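You operate a simulated robot arm through the tools that you are given. There is no shell and no other tool. Be economical: measure what you need, move in short steps, check, and stop when the job is done.

Carry out the task below with a simulated robot arm. There is one attempt and no reset: what you move stays moved.

TASK
Put the 16 mm white block from the top of the red cabinet on top of the red box there and the 52 mm white block on the silver small disc.
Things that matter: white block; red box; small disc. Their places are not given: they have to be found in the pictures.

It is judged by the outcome, as a careful person would: the job done as asked, and still so three seconds after it is handed in. It fails if anything else is knocked over, pushed out of place, dropped, spilled or broken.

THE ROBOT
A 6-joint arm with a two-finger parallel gripper, fixed in place. Base frame: the origin is at the foot of the arm, x ahead of it, y to its left, z up; the work surface is at about z = 0. Lengths are in cm, angles in degrees, forces in N, time in s.
With the tool pointing down near the work surface it reaches from about 16 to 42 cm from the base axis. Its first joint turns from -66.0 to 66.0 degrees. Payload 1.57 kg.
Tool frame: the origin (TCP) lies between the finger pads and is the grasp point; the fingertips stand 3 cm ahead of it; z points along the fingers, y is the line along which they close. The gripper opens to 8 cm. The fingers are 1.7 cm wide and 1.2 cm thick; the gripper's body (4 by 8.2 cm) begins 8 cm behind the TCP.
Orientation is told as [roll, pitch, yaw] about the base's x, y, z axes, in that order, counted from this pose: with the fingers straight down and closing along the base's y, the tool's x points along the base's -x, its y along +y and its z along -z.

THE INTERFACE
- The arm moves only by the tool send_rows. Its argument "deltas" is a list of rows, each a list of 5 numbers: the shift along the tool's x, y, z in m, then the turn about the tool's z in degrees, then the closure in counts, from 0 (fully open) to 255 (shut). In form: [[dx, dy, dz, yaw, jaw], ...]. A call has 1 to 12 rows; each row shifts and turns the commanded pose from where the row before left it, along the tool's axes as they then stand. A row lasts 0.2 s, in which the tool goes at most 5 cm and 8.6 degrees; a call with a longer step from one row to the next is refused whole, and so is a gripper value outside its range. A pose out of reach is approached as far as the arm can. The call stops where the force on the tool passes 40 N (or 10 N more than at its start, if that is more) or the arm is blocked; 0.2 s more then pass. The fingers move at their own pace (about 15.3 cm/s each) and stop on an object; they squeeze with about 29 N. The grip force told is the motor's: it shows also when the fingers shut on nothing. Time passes only in rows, and 0.2 s behind the last, so rows that do not move let the fingers close. It gives the time, the measured TCP pose, the force on the tool (base axes), the opening and the grip force at its end, in the units of the frame above (readings bear some noise), and new pictures: "views" is both (left out), scene, wrist or none.
- Cameras (640 x 400 px; columns grow to the right, rows downward): "scene" is fixed at [3.77, -31.76, 42.38]; the picture's right is [0.90, -0.44, 0.00], its down [-0.29, -0.58, -0.76] and it looks along [0.34, 0.68, -0.65] (base axes); focal length 269 px, centre (320, 200). "wrist" rides on the gripper at [-3.2, 0, -7.8] in the tool frame; the picture's right is [0.00, -1.00, 0.00], its down [0.97, 0.00, -0.24] and it looks along [0.24, 0.00, 0.97] (tool axes); focal length 218 px, centre (320, 200).
- pixel_to_xyz(camera, pixels): for up to 12 pixels [column, row] of the newest picture of that camera ("zoom" is the newest enlarged one), the place [x, y, z] in the base frame of the surface seen there, good to about 0.2 cm, but the place of the scene camera against the robot may be out by one fixed shift of up to 1.2 cm in any direction. No time passes.
- zoom(camera, box): a new picture of the part [left, top, right, bottom] of that camera's present view, enlarged. No time passes.
- sign_off(): hands the job in; it is judged then, once.

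Work in short steps. Measure before you move; look again where a grasp or a placing could have gone wrong, and mend it. You have 60 turns and 120 pictures in all, the two below and enlarged ones among them. Open the gripper and draw the arm clear of the work before you hand the job in, unless the task says otherwise; then end with one line.

The tools are called after "Request:" by a JSON object that holds its "api" and its "payload". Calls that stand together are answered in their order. send_rows: Moves the arm, as the interface text tells. Its arguments: {"type":"object","properties":{"deltas":{"type":"array","items":{"type":"array","items":{"type":"number"}}},"views":{"type":"string","enum":["both","scene","wrist","none"]}},"required":["deltas"]} The other tools are called the same way: pixel_to_xyz (camera, pixels) gives the place of the surface under pixels of a picture; zoom (camera, box) takes an enlarged picture of a part of a camera's view; sign_off () hands the job in.

At the start:

```text
time: 0.0
position: [28.01, -0.98, 22.1]
orientation: [0.0, 0.0, 0.0]
force: [1.8, -0.3, 0.5]
finger_gap: 7.99
grasp_force: 0.0
```

scene: 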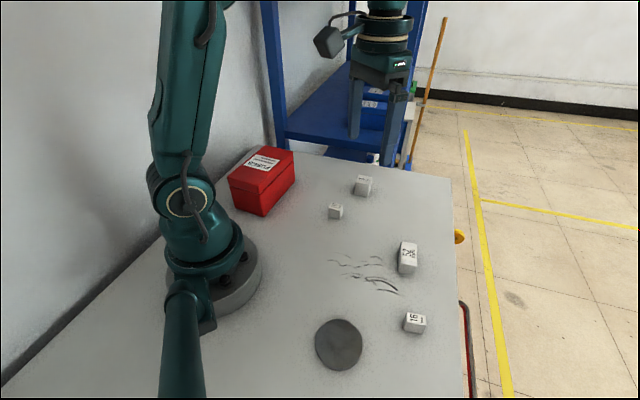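
wrist: 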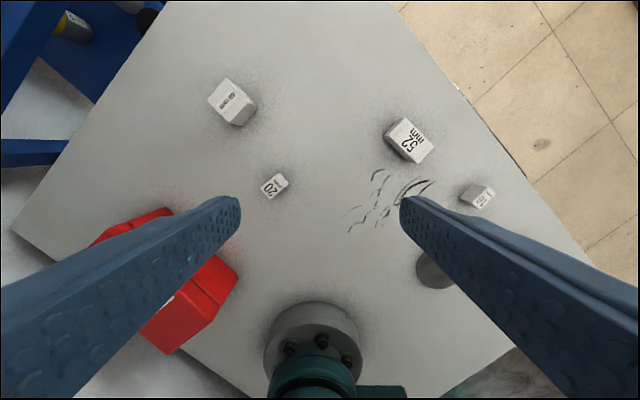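

The scene shows four white blocks, the red box near (262,180) and the disc at (338,345). I'll zoom in to read the labels.

Request:
{"api": "zoom", "payload": {"camera": "scene", "box": [300, 160, 460, 260]}}

Request:
{"api": "zoom", "payload": {"camera": "scene", "box": [300, 230, 480, 380]}}

Request:
{"api": "zoom", "payload": {"camera": "wrist", "box": [360, 90, 520, 220]}}

Request:
{"api": "pixel_to_xyz", "payload": {"camera": "scene", "pixels": [[363, 179], [335, 207], [407, 246], [415, 317], [338, 345], [338, 320], [260, 178], [286, 152], [240, 170], [265, 190], [315, 345], [361, 345]]}}

Request:
{"api": "pixel_to_xyz", "payload": {"camera": "wrist", "pixels": [[231, 98], [272, 184], [408, 138], [476, 194], [430, 270], [300, 255], [200, 300], [185, 310], [222, 278]]}}

```text
4.00 times, centred on (380, 210) of scene
```

zoom: 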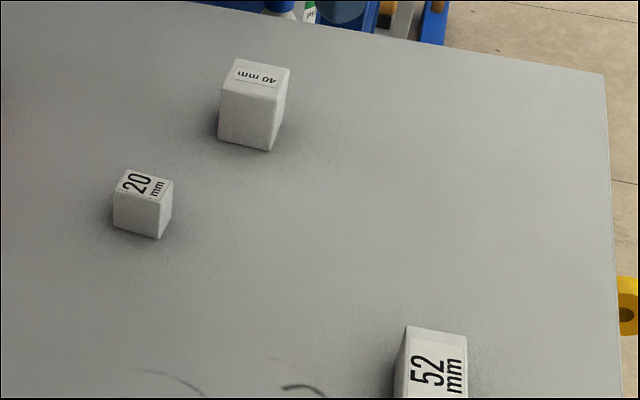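

```text
2.67 times, centred on (390, 305) of scene
```

zoom: 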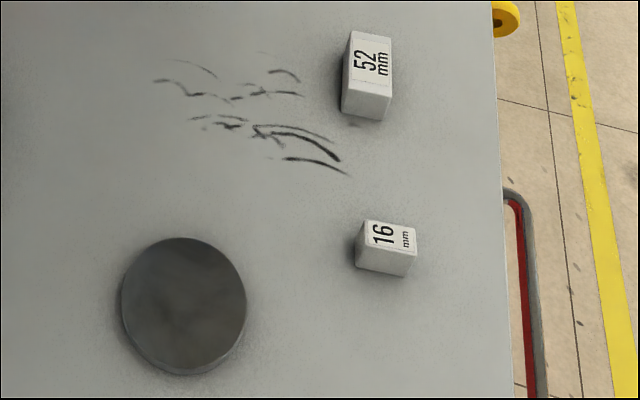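

```text
3.08 times, centred on (440, 155) of wrist
```

zoom: 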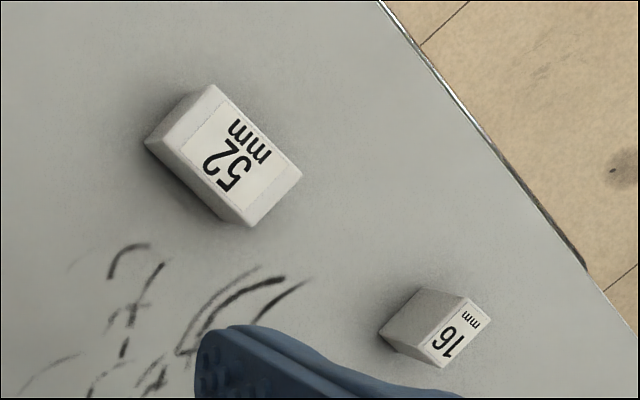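

```text
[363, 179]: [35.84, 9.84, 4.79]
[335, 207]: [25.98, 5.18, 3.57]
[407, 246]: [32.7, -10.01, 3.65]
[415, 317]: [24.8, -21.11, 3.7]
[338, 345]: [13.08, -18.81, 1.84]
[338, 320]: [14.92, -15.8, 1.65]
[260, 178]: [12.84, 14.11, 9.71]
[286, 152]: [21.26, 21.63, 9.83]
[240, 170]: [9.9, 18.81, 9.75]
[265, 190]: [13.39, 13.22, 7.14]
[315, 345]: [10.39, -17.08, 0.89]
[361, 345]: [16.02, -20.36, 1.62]
```

```text
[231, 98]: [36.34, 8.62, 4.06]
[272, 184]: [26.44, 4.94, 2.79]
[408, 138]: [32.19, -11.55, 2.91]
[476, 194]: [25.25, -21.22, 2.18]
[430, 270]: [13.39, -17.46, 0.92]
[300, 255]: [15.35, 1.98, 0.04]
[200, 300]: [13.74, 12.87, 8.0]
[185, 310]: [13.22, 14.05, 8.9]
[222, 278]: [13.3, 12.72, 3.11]
```

The 16 mm block is near (25,-21) and the 52 mm block near (32,-11.5). I'll move above the 16 mm block for a closer look.

Request:
{"api": "send_rows", "payload": {"deltas": [[0.006, -0.04, 0.012, 0, 0], [0.006, -0.04, 0.012, 0, 0], [0.006, -0.04, 0.012, 0, 0], [0.006, -0.04, 0.012, 0, 0], [0.006, -0.04, 0.012, 0, 0], [0, 0, 0, 0, 0]]}}

```text
time: 1.4
position: [25.04, -20.99, 16.06]
orientation: [0.0, 0.0, 0.2]
force: [-0.3, 0.2, -0.3]
finger_gap: 8.0
grasp_force: 0.1
```

scene: 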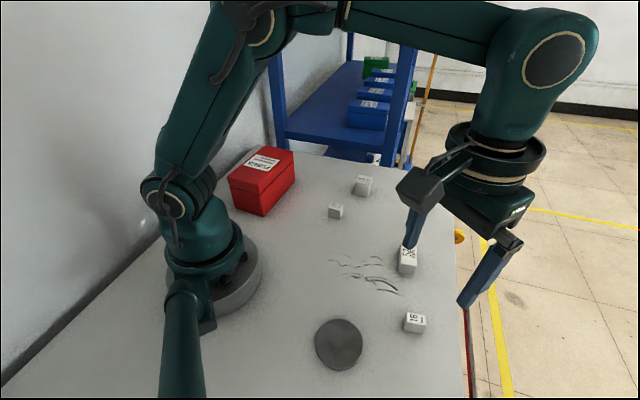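
wrist: 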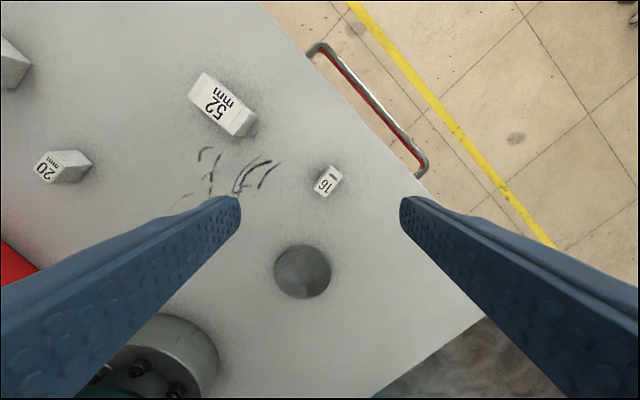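

Request:
{"api": "zoom", "payload": {"camera": "wrist", "box": [290, 150, 370, 210]}}

```text
6.67 times, centred on (330, 180) of wrist
```

zoom: 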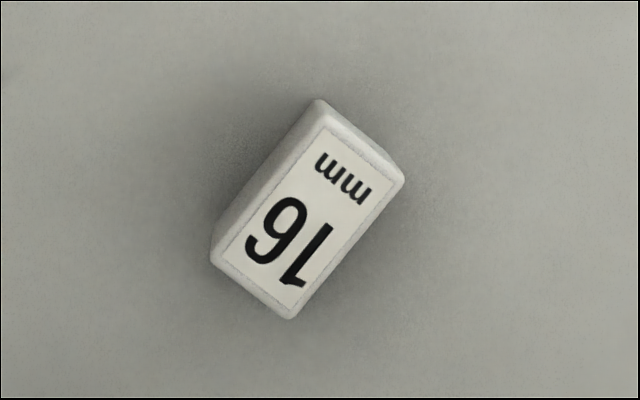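

Request:
{"api": "pixel_to_xyz", "payload": {"camera": "zoom", "pixels": [[328, 120], [396, 178], [292, 310], [222, 262], [312, 215], [500, 300], [228, 222]]}}

Request:
{"api": "pixel_to_xyz", "payload": {"camera": "wrist", "pixels": [[303, 272], [276, 272], [330, 272], [303, 247], [303, 292], [196, 78], [250, 112], [238, 130], [190, 95], [218, 101], [320, 340]]}}

```text
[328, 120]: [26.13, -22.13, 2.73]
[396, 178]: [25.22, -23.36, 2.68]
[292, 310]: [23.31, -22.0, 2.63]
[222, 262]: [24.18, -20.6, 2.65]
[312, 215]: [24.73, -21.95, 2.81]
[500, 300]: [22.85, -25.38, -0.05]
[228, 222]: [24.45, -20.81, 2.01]
```

```text
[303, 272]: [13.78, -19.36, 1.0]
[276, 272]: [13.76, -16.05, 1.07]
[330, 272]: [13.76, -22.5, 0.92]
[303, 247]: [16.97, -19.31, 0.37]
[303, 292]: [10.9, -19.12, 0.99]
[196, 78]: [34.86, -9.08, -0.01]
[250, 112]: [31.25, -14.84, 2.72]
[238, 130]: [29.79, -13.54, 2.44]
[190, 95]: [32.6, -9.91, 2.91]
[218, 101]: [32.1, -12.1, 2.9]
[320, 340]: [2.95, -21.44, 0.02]
```

The 16 mm block's top centre is (24.7,-22.0), about 1.6 × 2.5 × 2.7 cm, with its long axis at -38°. I'll align the gripper and descend partway.

Request:
{"api": "send_rows", "payload": {"deltas": [[0.0033, -0.0103, 0, 7.6, 0], [0, 0, 0.01, 7.6, 0], [0, 0, 0.02, 7.6, 0], [0, 0, 0.02, 7.6, 0], [0, 0, 0.02, 7.6, 0], [0, 0, 0, 0, 100]]}}

```text
time: 2.8
position: [24.67, -22.01, 9.11]
orientation: [0.0, 0.0, -38.2]
force: [0.1, -1.4, 0.5]
finger_gap: 4.86
grasp_force: 0.1
```

scene: 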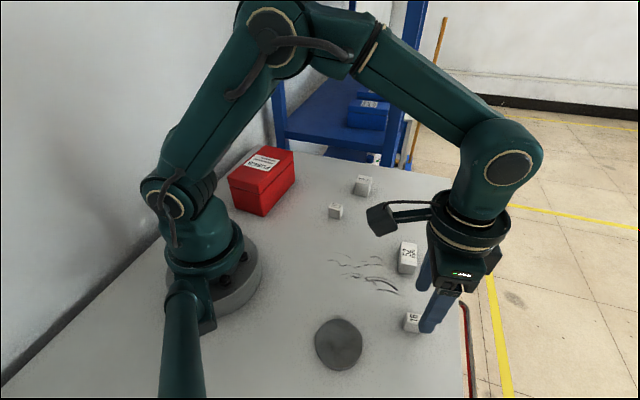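
wrist: 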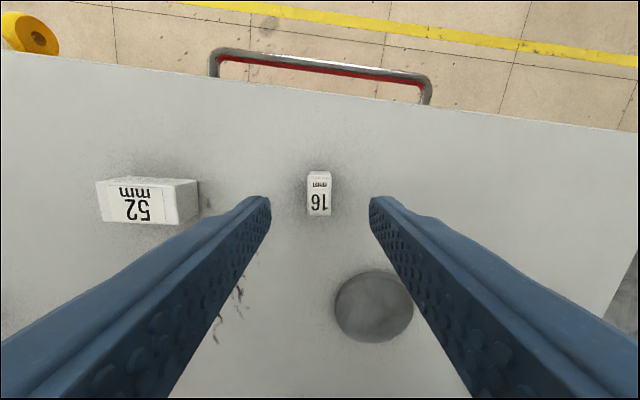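

Aligned and centred. I'll descend to a TCP height of 3.4 and close.

Request:
{"api": "send_rows", "payload": {"deltas": [[0, 0, 0.015, 0, 100], [0, 0, 0.02, 0, 100], [0, 0, 0.015, 0, 100], [0, 0, 0.007, 0, 100], [0, 0, 0, 0, 100], [0, 0, 0, 0, 255], [0, 0, 0, 0, 255], [0, 0, 0, 0, 255]]}}

```text
time: 4.6
position: [24.78, -22.11, 3.29]
orientation: [0.1, 0.0, -37.9]
force: [-0.7, -1.3, 0.1]
finger_gap: 1.46
grasp_force: 29.0
```

scene: 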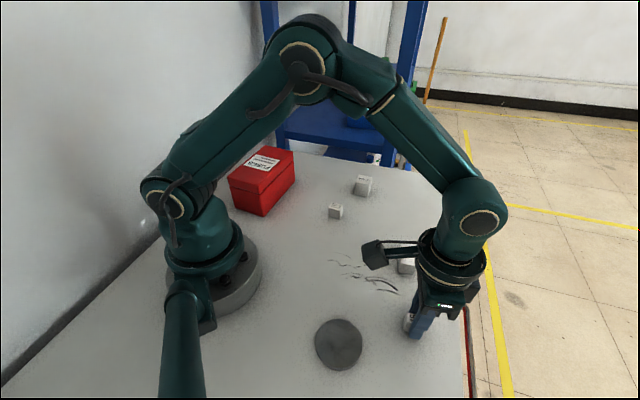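
wrist: 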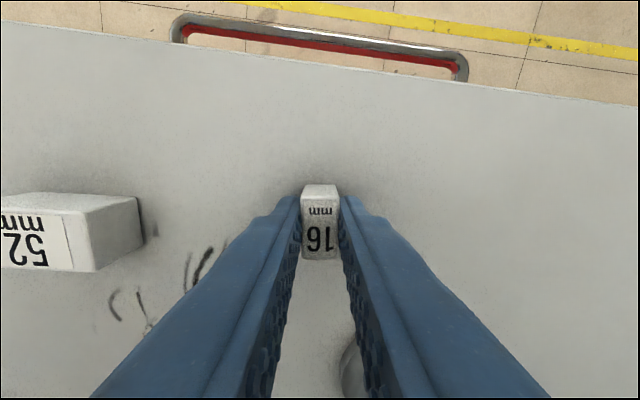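

Gripped at a 1.46 cm gap. I'll lift and turn back to yaw 0.

Request:
{"api": "send_rows", "payload": {"deltas": [[0, 0, -0.01, 0, 255], [0, 0, -0.03, 0, 255], [0, 0, -0.04, 0, 255], [0, 0, -0.04, -7.6, 255], [0, 0, -0.03, -7.6, 255], [0, 0, 0, -7.6, 255], [0, 0, 0, -7.6, 255], [0, 0, 0, -7.6, 255], [0, 0, 0, 0, 255]], "views": "wrist"}}

Request:
{"api": "zoom", "payload": {"camera": "scene", "box": [212, 135, 308, 225]}}

Request:
{"api": "pixel_to_xyz", "payload": {"camera": "zoom", "pixels": [[120, 300], [540, 130], [330, 370], [340, 80], [320, 230], [240, 320]]}}

```text
time: 6.6
position: [24.62, -21.98, 18.34]
orientation: [0.1, 0.1, 0.1]
force: [0.6, -0.2, -1.1]
finger_gap: 1.46
grasp_force: 28.7
```

wrist: 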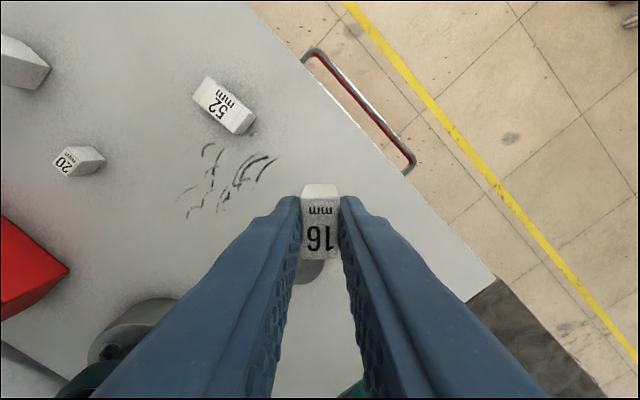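

```text
4.44 times, centred on (260, 180) of scene
```

zoom: 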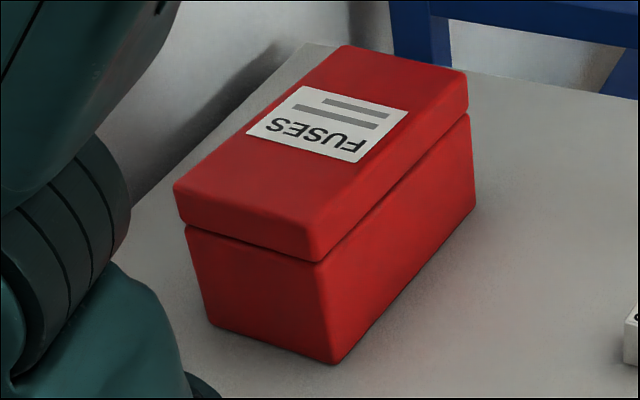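

```text
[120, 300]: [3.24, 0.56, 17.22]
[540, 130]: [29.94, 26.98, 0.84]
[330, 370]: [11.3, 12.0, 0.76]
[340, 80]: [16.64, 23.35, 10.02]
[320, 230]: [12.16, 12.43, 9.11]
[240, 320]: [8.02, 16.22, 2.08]
```

Request:
{"api": "pixel_to_xyz", "payload": {"camera": "zoom", "pixels": [[182, 190], [308, 222], [460, 78], [345, 52], [320, 150], [270, 180], [380, 120]]}}

```text
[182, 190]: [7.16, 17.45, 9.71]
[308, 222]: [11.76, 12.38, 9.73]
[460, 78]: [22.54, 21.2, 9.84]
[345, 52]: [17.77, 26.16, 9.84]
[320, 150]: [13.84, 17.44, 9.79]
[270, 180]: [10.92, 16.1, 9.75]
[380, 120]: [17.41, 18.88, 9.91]
```

The box top is about 7 × 14 cm, centred near (15.2,19), z≈9, with its long axis at 39°. I'll carry the block towards it at height and align the yaw.

Request:
{"api": "send_rows", "payload": {"deltas": [[0.003, 0.048, 0, 0, 255], [0.003, 0.048, 0, 0, 255], [0.003, 0.048, 0, 0, 255], [0.003, 0.048, 0, 0, 255], [0.003, 0.048, 0, 0, 255], [0.003, 0.048, 0, 0, 255], [0.003, 0.048, 0, 0, 255], [0, 0, 0, -7.8, 255], [0, 0, 0, -7.8, 255], [0, 0, 0, -7.8, 255], [0, 0, 0, -7.8, 255], [0, 0, 0, -7.8, 255]]}}

```text
time: 9.2
position: [22.59, 11.64, 18.28]
orientation: [0.0, 0.1, 39.3]
force: [-0.1, -0.5, -0.2]
finger_gap: 1.44
grasp_force: 29.0
```

scene: 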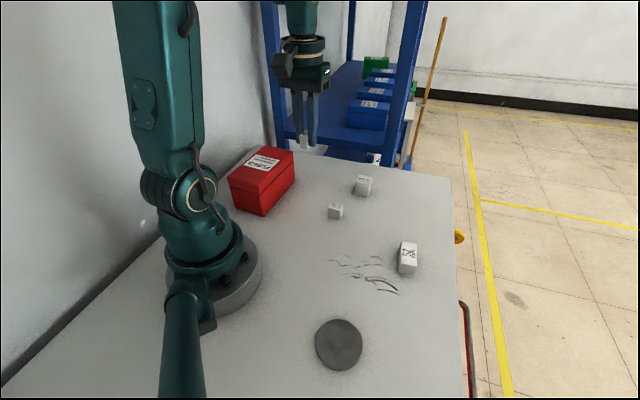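
wrist: 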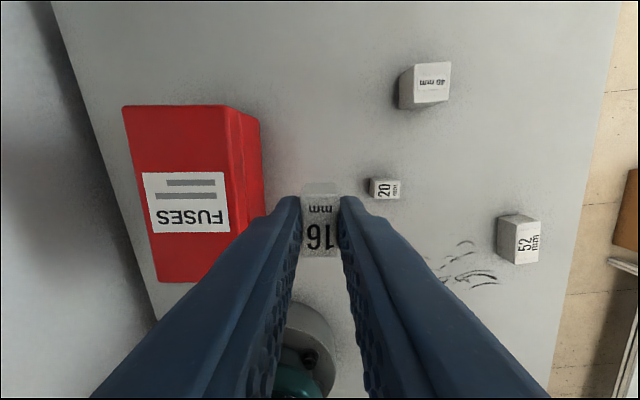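

Request:
{"api": "pixel_to_xyz", "payload": {"camera": "wrist", "pixels": [[128, 110], [222, 110], [232, 210], [160, 275], [185, 155], [185, 215], [220, 160], [215, 240]]}}

```text
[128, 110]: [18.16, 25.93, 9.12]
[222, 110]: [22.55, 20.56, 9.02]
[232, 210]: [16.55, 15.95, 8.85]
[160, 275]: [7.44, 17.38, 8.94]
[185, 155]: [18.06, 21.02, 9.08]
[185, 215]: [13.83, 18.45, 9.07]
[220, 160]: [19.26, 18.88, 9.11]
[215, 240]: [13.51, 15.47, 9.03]
```

The box top from the wrist camera is centred at (15.0,19.0), z≈9.05. I'll move above it, then stop about 1 cm over contact.

Request:
{"api": "send_rows", "payload": {"deltas": [[0.004, 0.035, 0, 0, 255], [0.004, 0.035, 0, 0, 255], [0.0045, 0.0353, 0, 0, 255], [0, 0, 0.02, 0, 255], [0, 0, 0.02, 0, 255], [0, 0, 0.008, 0, 255], [0, 0, 0, 0, 255]]}}

```text
time: 10.8
position: [15.07, 18.95, 13.49]
orientation: [0.0, 0.0, 39.1]
force: [0.0, 0.5, -1.0]
finger_gap: 1.46
grasp_force: 29.1
```

scene: 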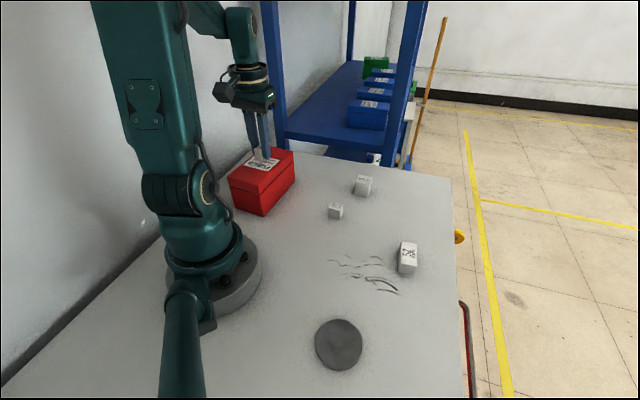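
wrist: 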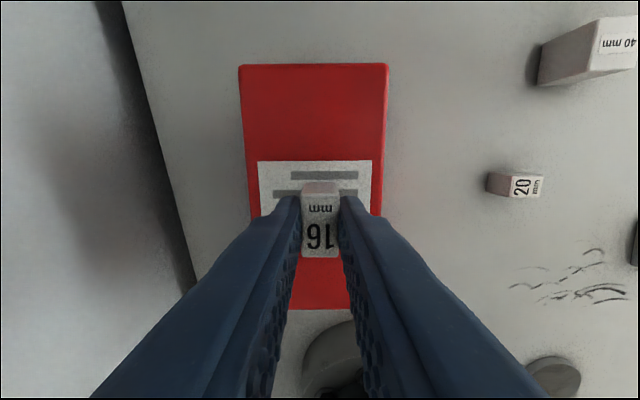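

Centred over the box. I'll lower by 1.1 cm and look at the force.

Request:
{"api": "send_rows", "payload": {"deltas": [[0, 0, 0.005, 0, 255], [0, 0, 0.004, 0, 255], [0, 0, 0.002, 0, 255], [0, 0, 0, 0, 255]], "views": "none"}}

```text
time: 11.8
position: [15.01, 18.99, 12.48]
orientation: [0.0, -0.1, 39.0]
force: [0.2, -0.3, -0.4]
finger_gap: 1.45
grasp_force: 29.3
```

Request:
{"api": "send_rows", "payload": {"deltas": [[0, 0, 0.001, 0, 255], [0, 0, 0, 0, 255]], "views": "wrist"}}

```text
time: 12.4
position: [14.99, 18.93, 12.46]
orientation: [-0.1, 0.0, 39.1]
force: [0.6, -0.1, -0.5]
finger_gap: 1.48
grasp_force: 29.4
```

wrist: 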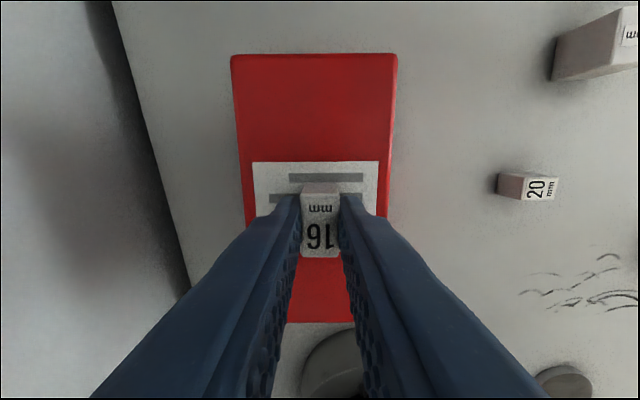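

Request:
{"api": "send_rows", "payload": {"deltas": [[0, 0, 0.001, 0, 255], [0, 0, 0, 0, 255]], "views": "none"}}

Request:
{"api": "send_rows", "payload": {"deltas": [[0, 0, 0.001, 0, 255], [0, 0, 0, 0, 255]], "views": "none"}}

```text
time: 13.0
position: [15.01, 18.96, 12.3]
orientation: [0.0, 0.1, 39.0]
force: [-0.4, 0.6, 0.3]
finger_gap: 1.49
grasp_force: 29.3
```

```text
time: 13.6
position: [15.06, 18.87, 12.36]
orientation: [0.1, 0.0, 39.0]
force: [-5.3, -1.3, 19.5]
finger_gap: 1.48
grasp_force: 29.3
```

Contact: 19 N upward. I'll ease up slightly, release, and rise.

Request:
{"api": "send_rows", "payload": {"deltas": [[0, 0, -0.001, 0, 255], [0, 0, 0, 0, 255], [0, 0, 0, 0, 200], [0, 0, 0, 0, 150], [0, 0, 0, 0, 120], [0, 0, -0.02, 0, 120], [0, 0, -0.03, 0, 120], [0, 0, -0.03, 0, 120]]}}

```text
time: 15.4
position: [14.99, 19.02, 20.36]
orientation: [0.0, 0.0, 39.0]
force: [-0.6, 0.4, -0.3]
finger_gap: 4.25
grasp_force: 0.1
```

scene: 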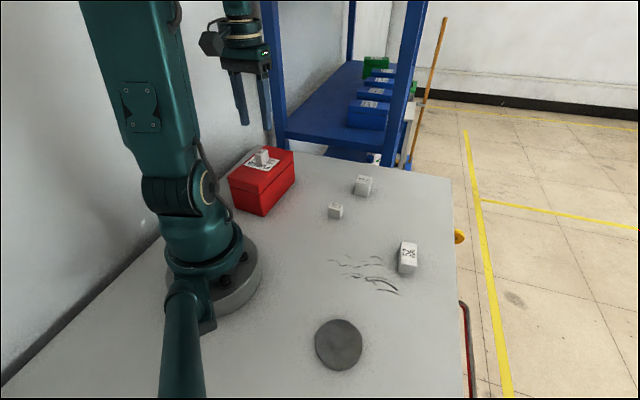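
wrist: 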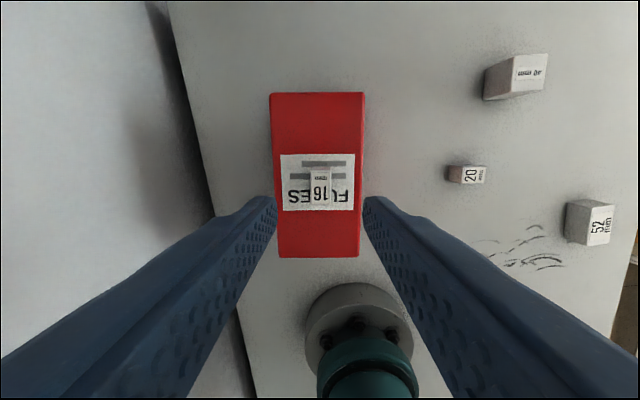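

The block stands on the box. I'll retreat towards the 52 mm block.

Request:
{"api": "send_rows", "payload": {"deltas": [[0, -0.037, 0, 0, 0], [0, -0.037, 0, 0, 0], [0, -0.037, 0, 0, 0], [0, 0, 0, 7.8, 0], [0, 0, 0, 7.8, 0], [0, 0, 0, 7.8, 0], [0, 0, 0, 7.8, 0], [0, 0, 0, 7.8, 0]], "views": "none"}}

Request:
{"api": "send_rows", "payload": {"deltas": [[-0.02, -0.044, 0.01, 0, 0], [-0.02, -0.044, 0.01, 0, 0], [-0.02, -0.044, 0.01, 0, 0], [-0.02, -0.044, 0.01, 0, 0], [-0.02, -0.044, 0.005, 0, 0], [0, 0, 0, 0, 0]]}}

```text
time: 17.2
position: [22.01, 10.3, 20.42]
orientation: [0.0, 0.0, -0.1]
force: [0.3, -0.8, 0.3]
finger_gap: 8.01
grasp_force: 0.1
```

```text
time: 18.6
position: [32.0, -11.65, 15.85]
orientation: [0.0, 0.0, 0.1]
force: [-0.5, -0.8, -0.3]
finger_gap: 8.01
grasp_force: 0.1
```

scene: 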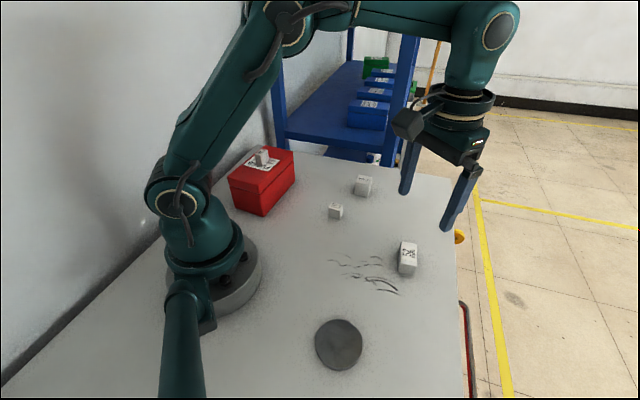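
wrist: 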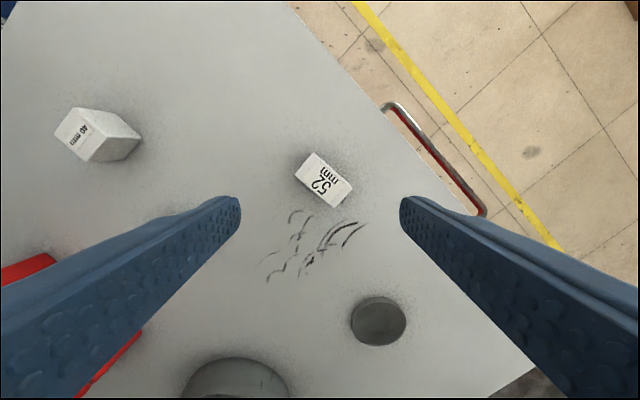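

Request:
{"api": "zoom", "payload": {"camera": "wrist", "box": [280, 135, 376, 225]}}

Request:
{"api": "pixel_to_xyz", "payload": {"camera": "wrist", "pixels": [[309, 154], [351, 186], [338, 204], [297, 174], [324, 180], [378, 320], [353, 320], [403, 320], [378, 300], [378, 338]]}}

```text
4.44 times, centred on (328, 180) of wrist
```

zoom: 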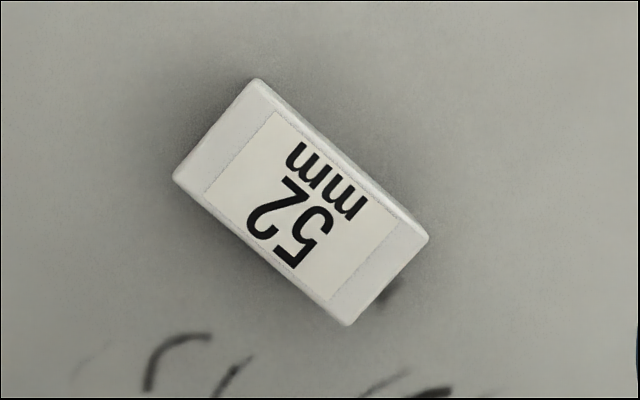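

```text
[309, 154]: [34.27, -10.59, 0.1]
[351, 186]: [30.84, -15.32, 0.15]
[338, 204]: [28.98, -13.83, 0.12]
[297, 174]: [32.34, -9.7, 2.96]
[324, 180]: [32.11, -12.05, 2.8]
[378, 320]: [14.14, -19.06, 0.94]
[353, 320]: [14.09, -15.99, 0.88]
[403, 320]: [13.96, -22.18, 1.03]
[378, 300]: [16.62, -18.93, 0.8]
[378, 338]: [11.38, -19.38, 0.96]
```

Request:
{"api": "pixel_to_xyz", "payload": {"camera": "zoom", "pixels": [[255, 85], [422, 237], [345, 318], [180, 178], [302, 205]]}}

Request:
{"api": "zoom", "payload": {"camera": "wrist", "box": [330, 280, 426, 360]}}

Request:
{"api": "pixel_to_xyz", "payload": {"camera": "zoom", "pixels": [[150, 190], [490, 190], [320, 90], [320, 300], [200, 110], [440, 110], [200, 270], [440, 270], [320, 190]]}}

```text
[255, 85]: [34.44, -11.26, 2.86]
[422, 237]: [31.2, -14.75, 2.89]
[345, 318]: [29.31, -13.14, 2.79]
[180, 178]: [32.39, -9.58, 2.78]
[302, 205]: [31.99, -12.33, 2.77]
```

```text
5.00 times, centred on (378, 320) of wrist
```

zoom: 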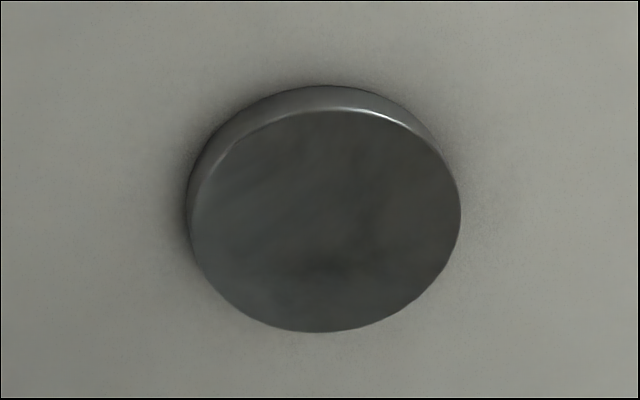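

```text
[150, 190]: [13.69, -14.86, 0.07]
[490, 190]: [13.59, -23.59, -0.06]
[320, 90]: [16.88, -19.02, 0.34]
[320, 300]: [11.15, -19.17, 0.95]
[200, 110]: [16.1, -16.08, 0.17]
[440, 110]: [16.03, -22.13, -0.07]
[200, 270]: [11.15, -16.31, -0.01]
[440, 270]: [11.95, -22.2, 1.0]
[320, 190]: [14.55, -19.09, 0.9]
```

The 52 mm block is centred at (31.85,-12.2) with its long axis at about 49°. I'll grip it along its 5.2 cm length at yaw -41, which also suits the disc position.

Request:
{"api": "send_rows", "payload": {"deltas": [[0.0016, -0.0053, 0, 8.2, 0], [0, 0, 0.015, 8.2, 0], [0, 0, 0.02, 8.2, 0], [0, 0, 0.02, 8.2, 0], [0, 0, 0.015, 8.2, 0], [0, 0, 0, 0, 0]]}}

Request:
{"api": "pixel_to_xyz", "payload": {"camera": "wrist", "pixels": [[320, 190]]}}

```text
time: 20.0
position: [31.76, -12.16, 8.81]
orientation: [0.1, 0.1, -41.0]
force: [0.1, 0.1, 0.2]
finger_gap: 7.98
grasp_force: 0.1
```

scene: 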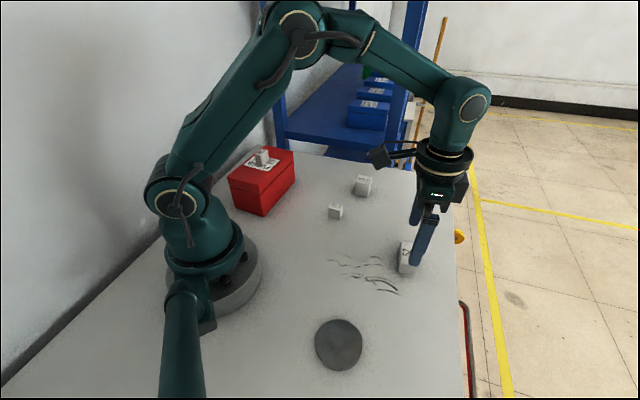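
wrist: 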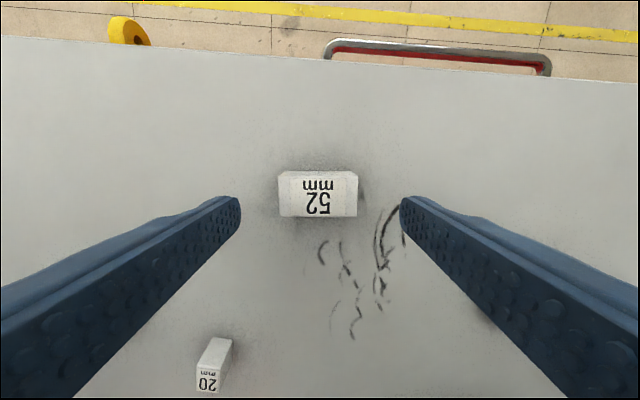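

```text
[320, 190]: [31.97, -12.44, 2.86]
```

Aligned and centred with clearance on both sides. I'll descend and close.

Request:
{"api": "send_rows", "payload": {"deltas": [[0, 0, 0.015, 0, 0], [0, 0, 0.02, 0, 0], [0, 0, 0.013, 0, 0], [0, 0, 0.006, 0, 0], [0, 0, 0, 0, 0], [0, 0, 0, 0, 255], [0, 0, 0, 0, 255], [0, 0, 0, 0, 255]], "views": "wrist"}}

```text
time: 21.8
position: [31.86, -12.05, 3.53]
orientation: [0.0, 0.0, -41.0]
force: [-0.6, 0.3, 0.4]
finger_gap: 5.13
grasp_force: 28.7
```

wrist: 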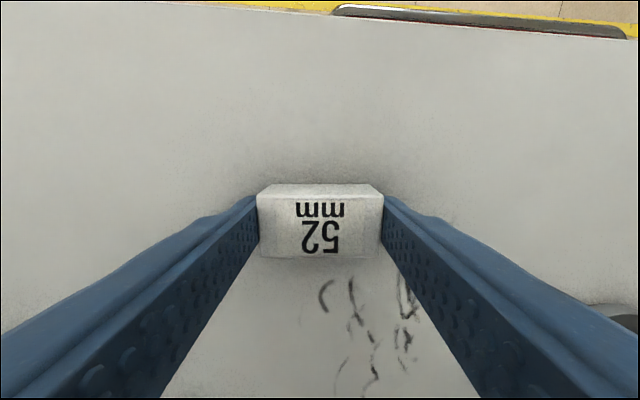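

Gripped at 5.13 cm. I'll lift 9 cm and move over the disc near (13.7,-19.2).

Request:
{"api": "send_rows", "payload": {"deltas": [[0, 0, -0.01, 0, 255], [0, 0, -0.04, 0, 255], [0, 0, -0.04, 0, 255], [0.018, -0.0346, 0, 0, 255], [0.018, -0.0346, 0, 0, 255], [0.018, -0.0346, 0, 0, 255], [0.018, -0.0346, 0, 0, 255], [0.018, -0.0346, 0, 0, 255], [0, 0, 0, 0, 255]]}}

```text
time: 23.8
position: [13.79, -19.53, 12.19]
orientation: [-0.1, 0.0, -40.8]
force: [0.4, -0.3, -1.1]
finger_gap: 5.13
grasp_force: 29.0
```

scene: 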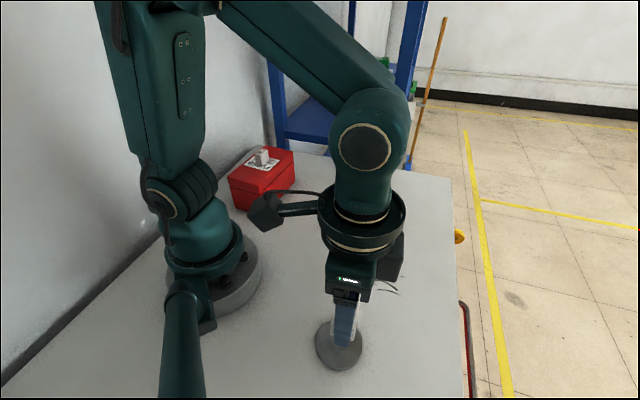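
wrist: 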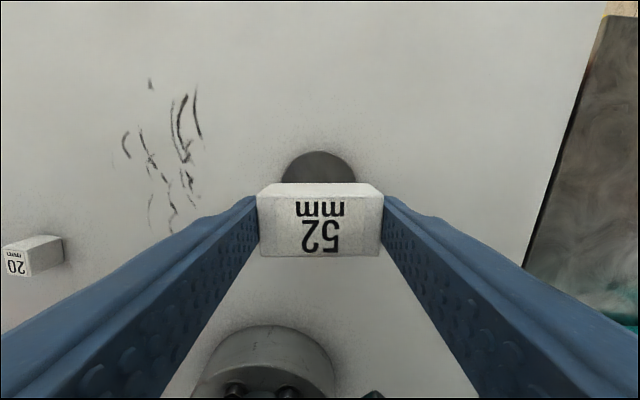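

Request:
{"api": "pixel_to_xyz", "payload": {"camera": "wrist", "pixels": [[318, 155], [290, 165], [346, 165], [285, 178], [352, 178], [318, 175]]}}

Request:
{"api": "zoom", "payload": {"camera": "wrist", "box": [260, 130, 380, 205]}}

```text
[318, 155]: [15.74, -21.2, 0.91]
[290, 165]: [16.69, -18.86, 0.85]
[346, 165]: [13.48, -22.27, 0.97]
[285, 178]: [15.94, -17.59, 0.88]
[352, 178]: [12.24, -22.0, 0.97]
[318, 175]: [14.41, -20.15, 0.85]
```

```text
5.33 times, centred on (320, 168) of wrist
```

zoom: 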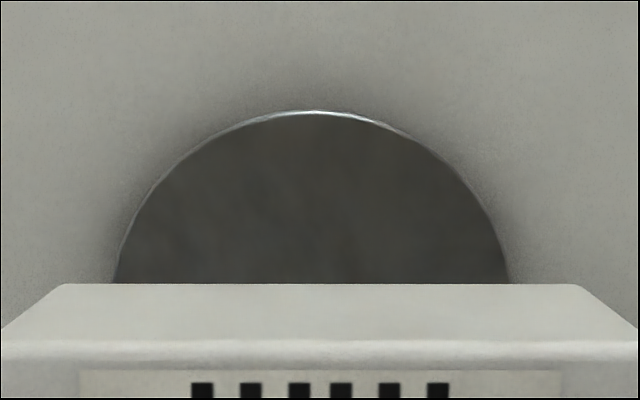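

Request:
{"api": "pixel_to_xyz", "payload": {"camera": "zoom", "pixels": [[312, 117], [128, 245], [492, 245], [208, 150], [420, 150], [120, 275], [505, 275]]}}

```text
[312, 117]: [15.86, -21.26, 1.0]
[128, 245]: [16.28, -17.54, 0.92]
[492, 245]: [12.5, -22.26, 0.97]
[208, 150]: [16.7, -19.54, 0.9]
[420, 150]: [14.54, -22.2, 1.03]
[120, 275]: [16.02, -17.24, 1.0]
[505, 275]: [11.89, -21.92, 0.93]
```

The disc is centred at about (13.6,-19.2), radius 3.2, top at z≈0.95. I'll correct by ~3 mm and descend to just above it.

Request:
{"api": "send_rows", "payload": {"deltas": [[0.0028, 0.0008, 0, 0, 255], [0, 0, 0.02, 0, 255], [0, 0, 0.02, 0, 255], [0, 0, 0.02, 0, 255], [0, 0, 0.009, 0, 255], [0, 0, 0, 0, 255]]}}

```text
time: 25.2
position: [13.6, -18.92, 5.35]
orientation: [0.0, -0.1, -41.0]
force: [-0.4, -0.4, -0.6]
finger_gap: 5.12
grasp_force: 28.6
```

scene: 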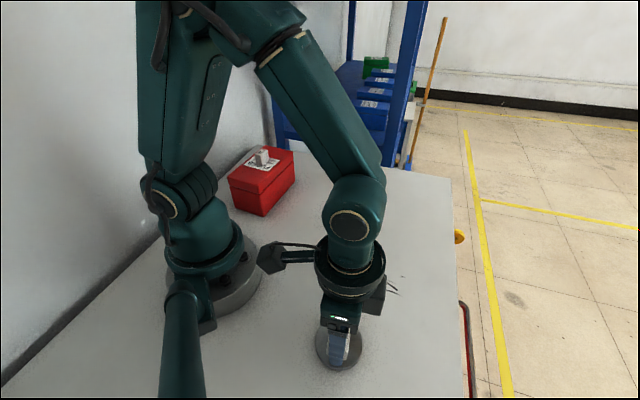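
wrist: 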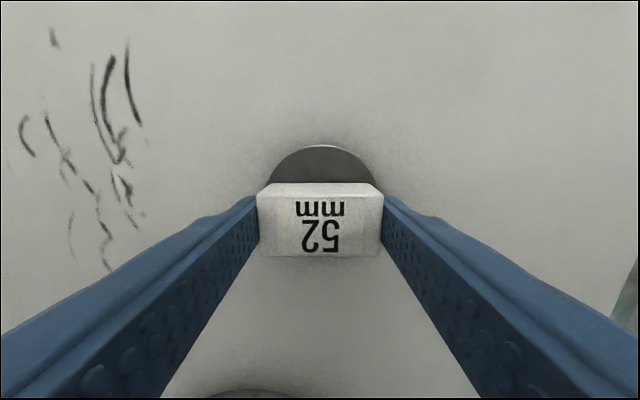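

Request:
{"api": "pixel_to_xyz", "payload": {"camera": "wrist", "pixels": [[320, 148], [320, 165], [275, 178], [371, 178]]}}

Request:
{"api": "send_rows", "payload": {"deltas": [[0, 0, 0.003, 0, 255], [0, 0, 0.003, 0, 255], [0, 0, 0, 0, 255]], "views": "none"}}

```text
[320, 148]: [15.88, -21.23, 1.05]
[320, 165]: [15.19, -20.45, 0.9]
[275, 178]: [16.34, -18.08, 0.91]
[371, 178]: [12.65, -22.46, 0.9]
```

```text
time: 26.0
position: [13.61, -19.14, 4.64]
orientation: [0.0, -0.1, -41.0]
force: [0.3, -0.4, -0.1]
finger_gap: 5.1
grasp_force: 28.7
```

The far edge is 3.1 cm from the TCP, so it is centred. I'll feel for contact in small steps.

Request:
{"api": "send_rows", "payload": {"deltas": [[0, 0, 0.001, 0, 255], [0, 0, 0, 0, 255]], "views": "none"}}

Request:
{"api": "send_rows", "payload": {"deltas": [[0, 0, 0.001, 0, 255], [0, 0, 0, 0, 255]], "views": "none"}}

```text
time: 26.6
position: [13.57, -19.11, 4.82]
orientation: [0.0, 0.0, -41.0]
force: [-0.1, 0.9, -1.3]
finger_gap: 5.12
grasp_force: 29.1
```

```text
time: 27.2
position: [13.63, -18.95, 4.63]
orientation: [0.1, 0.0, -41.0]
force: [0.8, -0.6, -1.2]
finger_gap: 5.11
grasp_force: 29.2
```

Request:
{"api": "send_rows", "payload": {"deltas": [[0, 0, 0.001, 0, 255], [0, 0, 0, 0, 255]], "views": "none"}}

Request:
{"api": "send_rows", "payload": {"deltas": [[0, 0, 0.001, 0, 255], [0, 0, 0, 0, 255]], "views": "none"}}

```text
time: 27.8
position: [13.51, -19.1, 4.53]
orientation: [0.1, -0.1, -40.9]
force: [0.2, 0.1, -0.7]
finger_gap: 5.14
grasp_force: 29.0
```

```text
time: 28.4
position: [13.67, -19.21, 4.42]
orientation: [0.0, 0.0, -41.0]
force: [0.4, 0.1, -0.8]
finger_gap: 5.14
grasp_force: 28.4
```

Request:
{"api": "send_rows", "payload": {"deltas": [[0, 0, 0.001, 0, 255], [0, 0, 0, 0, 255]], "views": "none"}}

```text
time: 29.0
position: [13.65, -19.13, 4.37]
orientation: [0.0, 0.1, -41.0]
force: [-0.5, 3.0, 11.3]
finger_gap: 5.13
grasp_force: 29.5
```

Contact at 11 N. I'll ease off, release and rise.

Request:
{"api": "send_rows", "payload": {"deltas": [[0, 0, -0.0005, 0, 255], [0, 0, 0, 0, 255], [0, 0, 0, 0, 80], [0, 0, 0, 0, 40], [0, 0, 0, 0, 20], [0, 0, -0.01, 0, 20], [0, 0, -0.03, 0, 20], [0, 0, -0.04, 0, 20], [0, 0, -0.04, 0, 20], [-0.04, 0, -0.02, 0, 20], [-0.04, 0, 0, 0, 20], [0, 0, 0, 0, 20]]}}

Request:
{"api": "zoom", "payload": {"camera": "scene", "box": [220, 130, 476, 390]}}

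```text
time: 31.6
position: [19.78, -24.37, 18.41]
orientation: [0.1, 0.0, -41.1]
force: [0.0, 0.0, -0.1]
finger_gap: 7.35
grasp_force: 0.0
```

scene: 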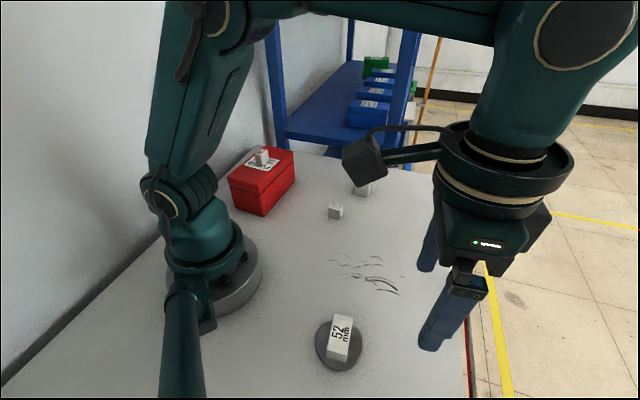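
wrist: 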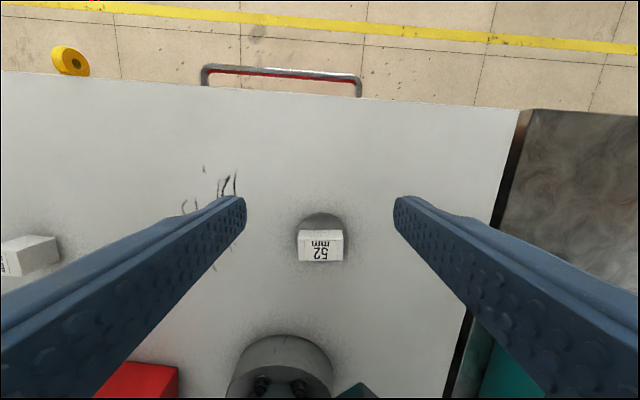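

```text
1.54 times, centred on (348, 260) of scene
```

zoom: 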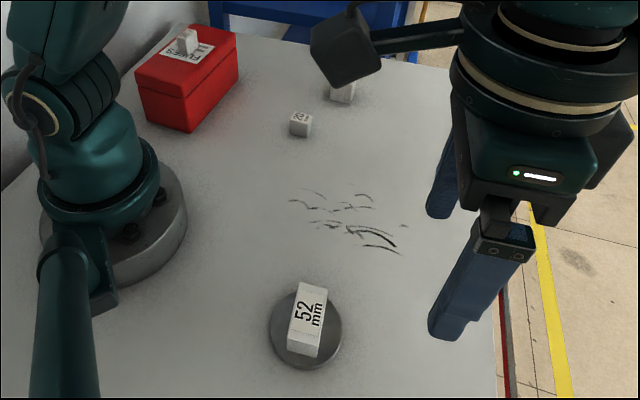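

Both blocks rest where asked, the gripper is open, and the arm is clear.

Request:
{"api": "sign_off", "payload": {}}

```text
The job is handed in.
```

The 16 mm white block is on top of the red box and the 52 mm white block is on the silver disc; nothing else was knocked over or moved.
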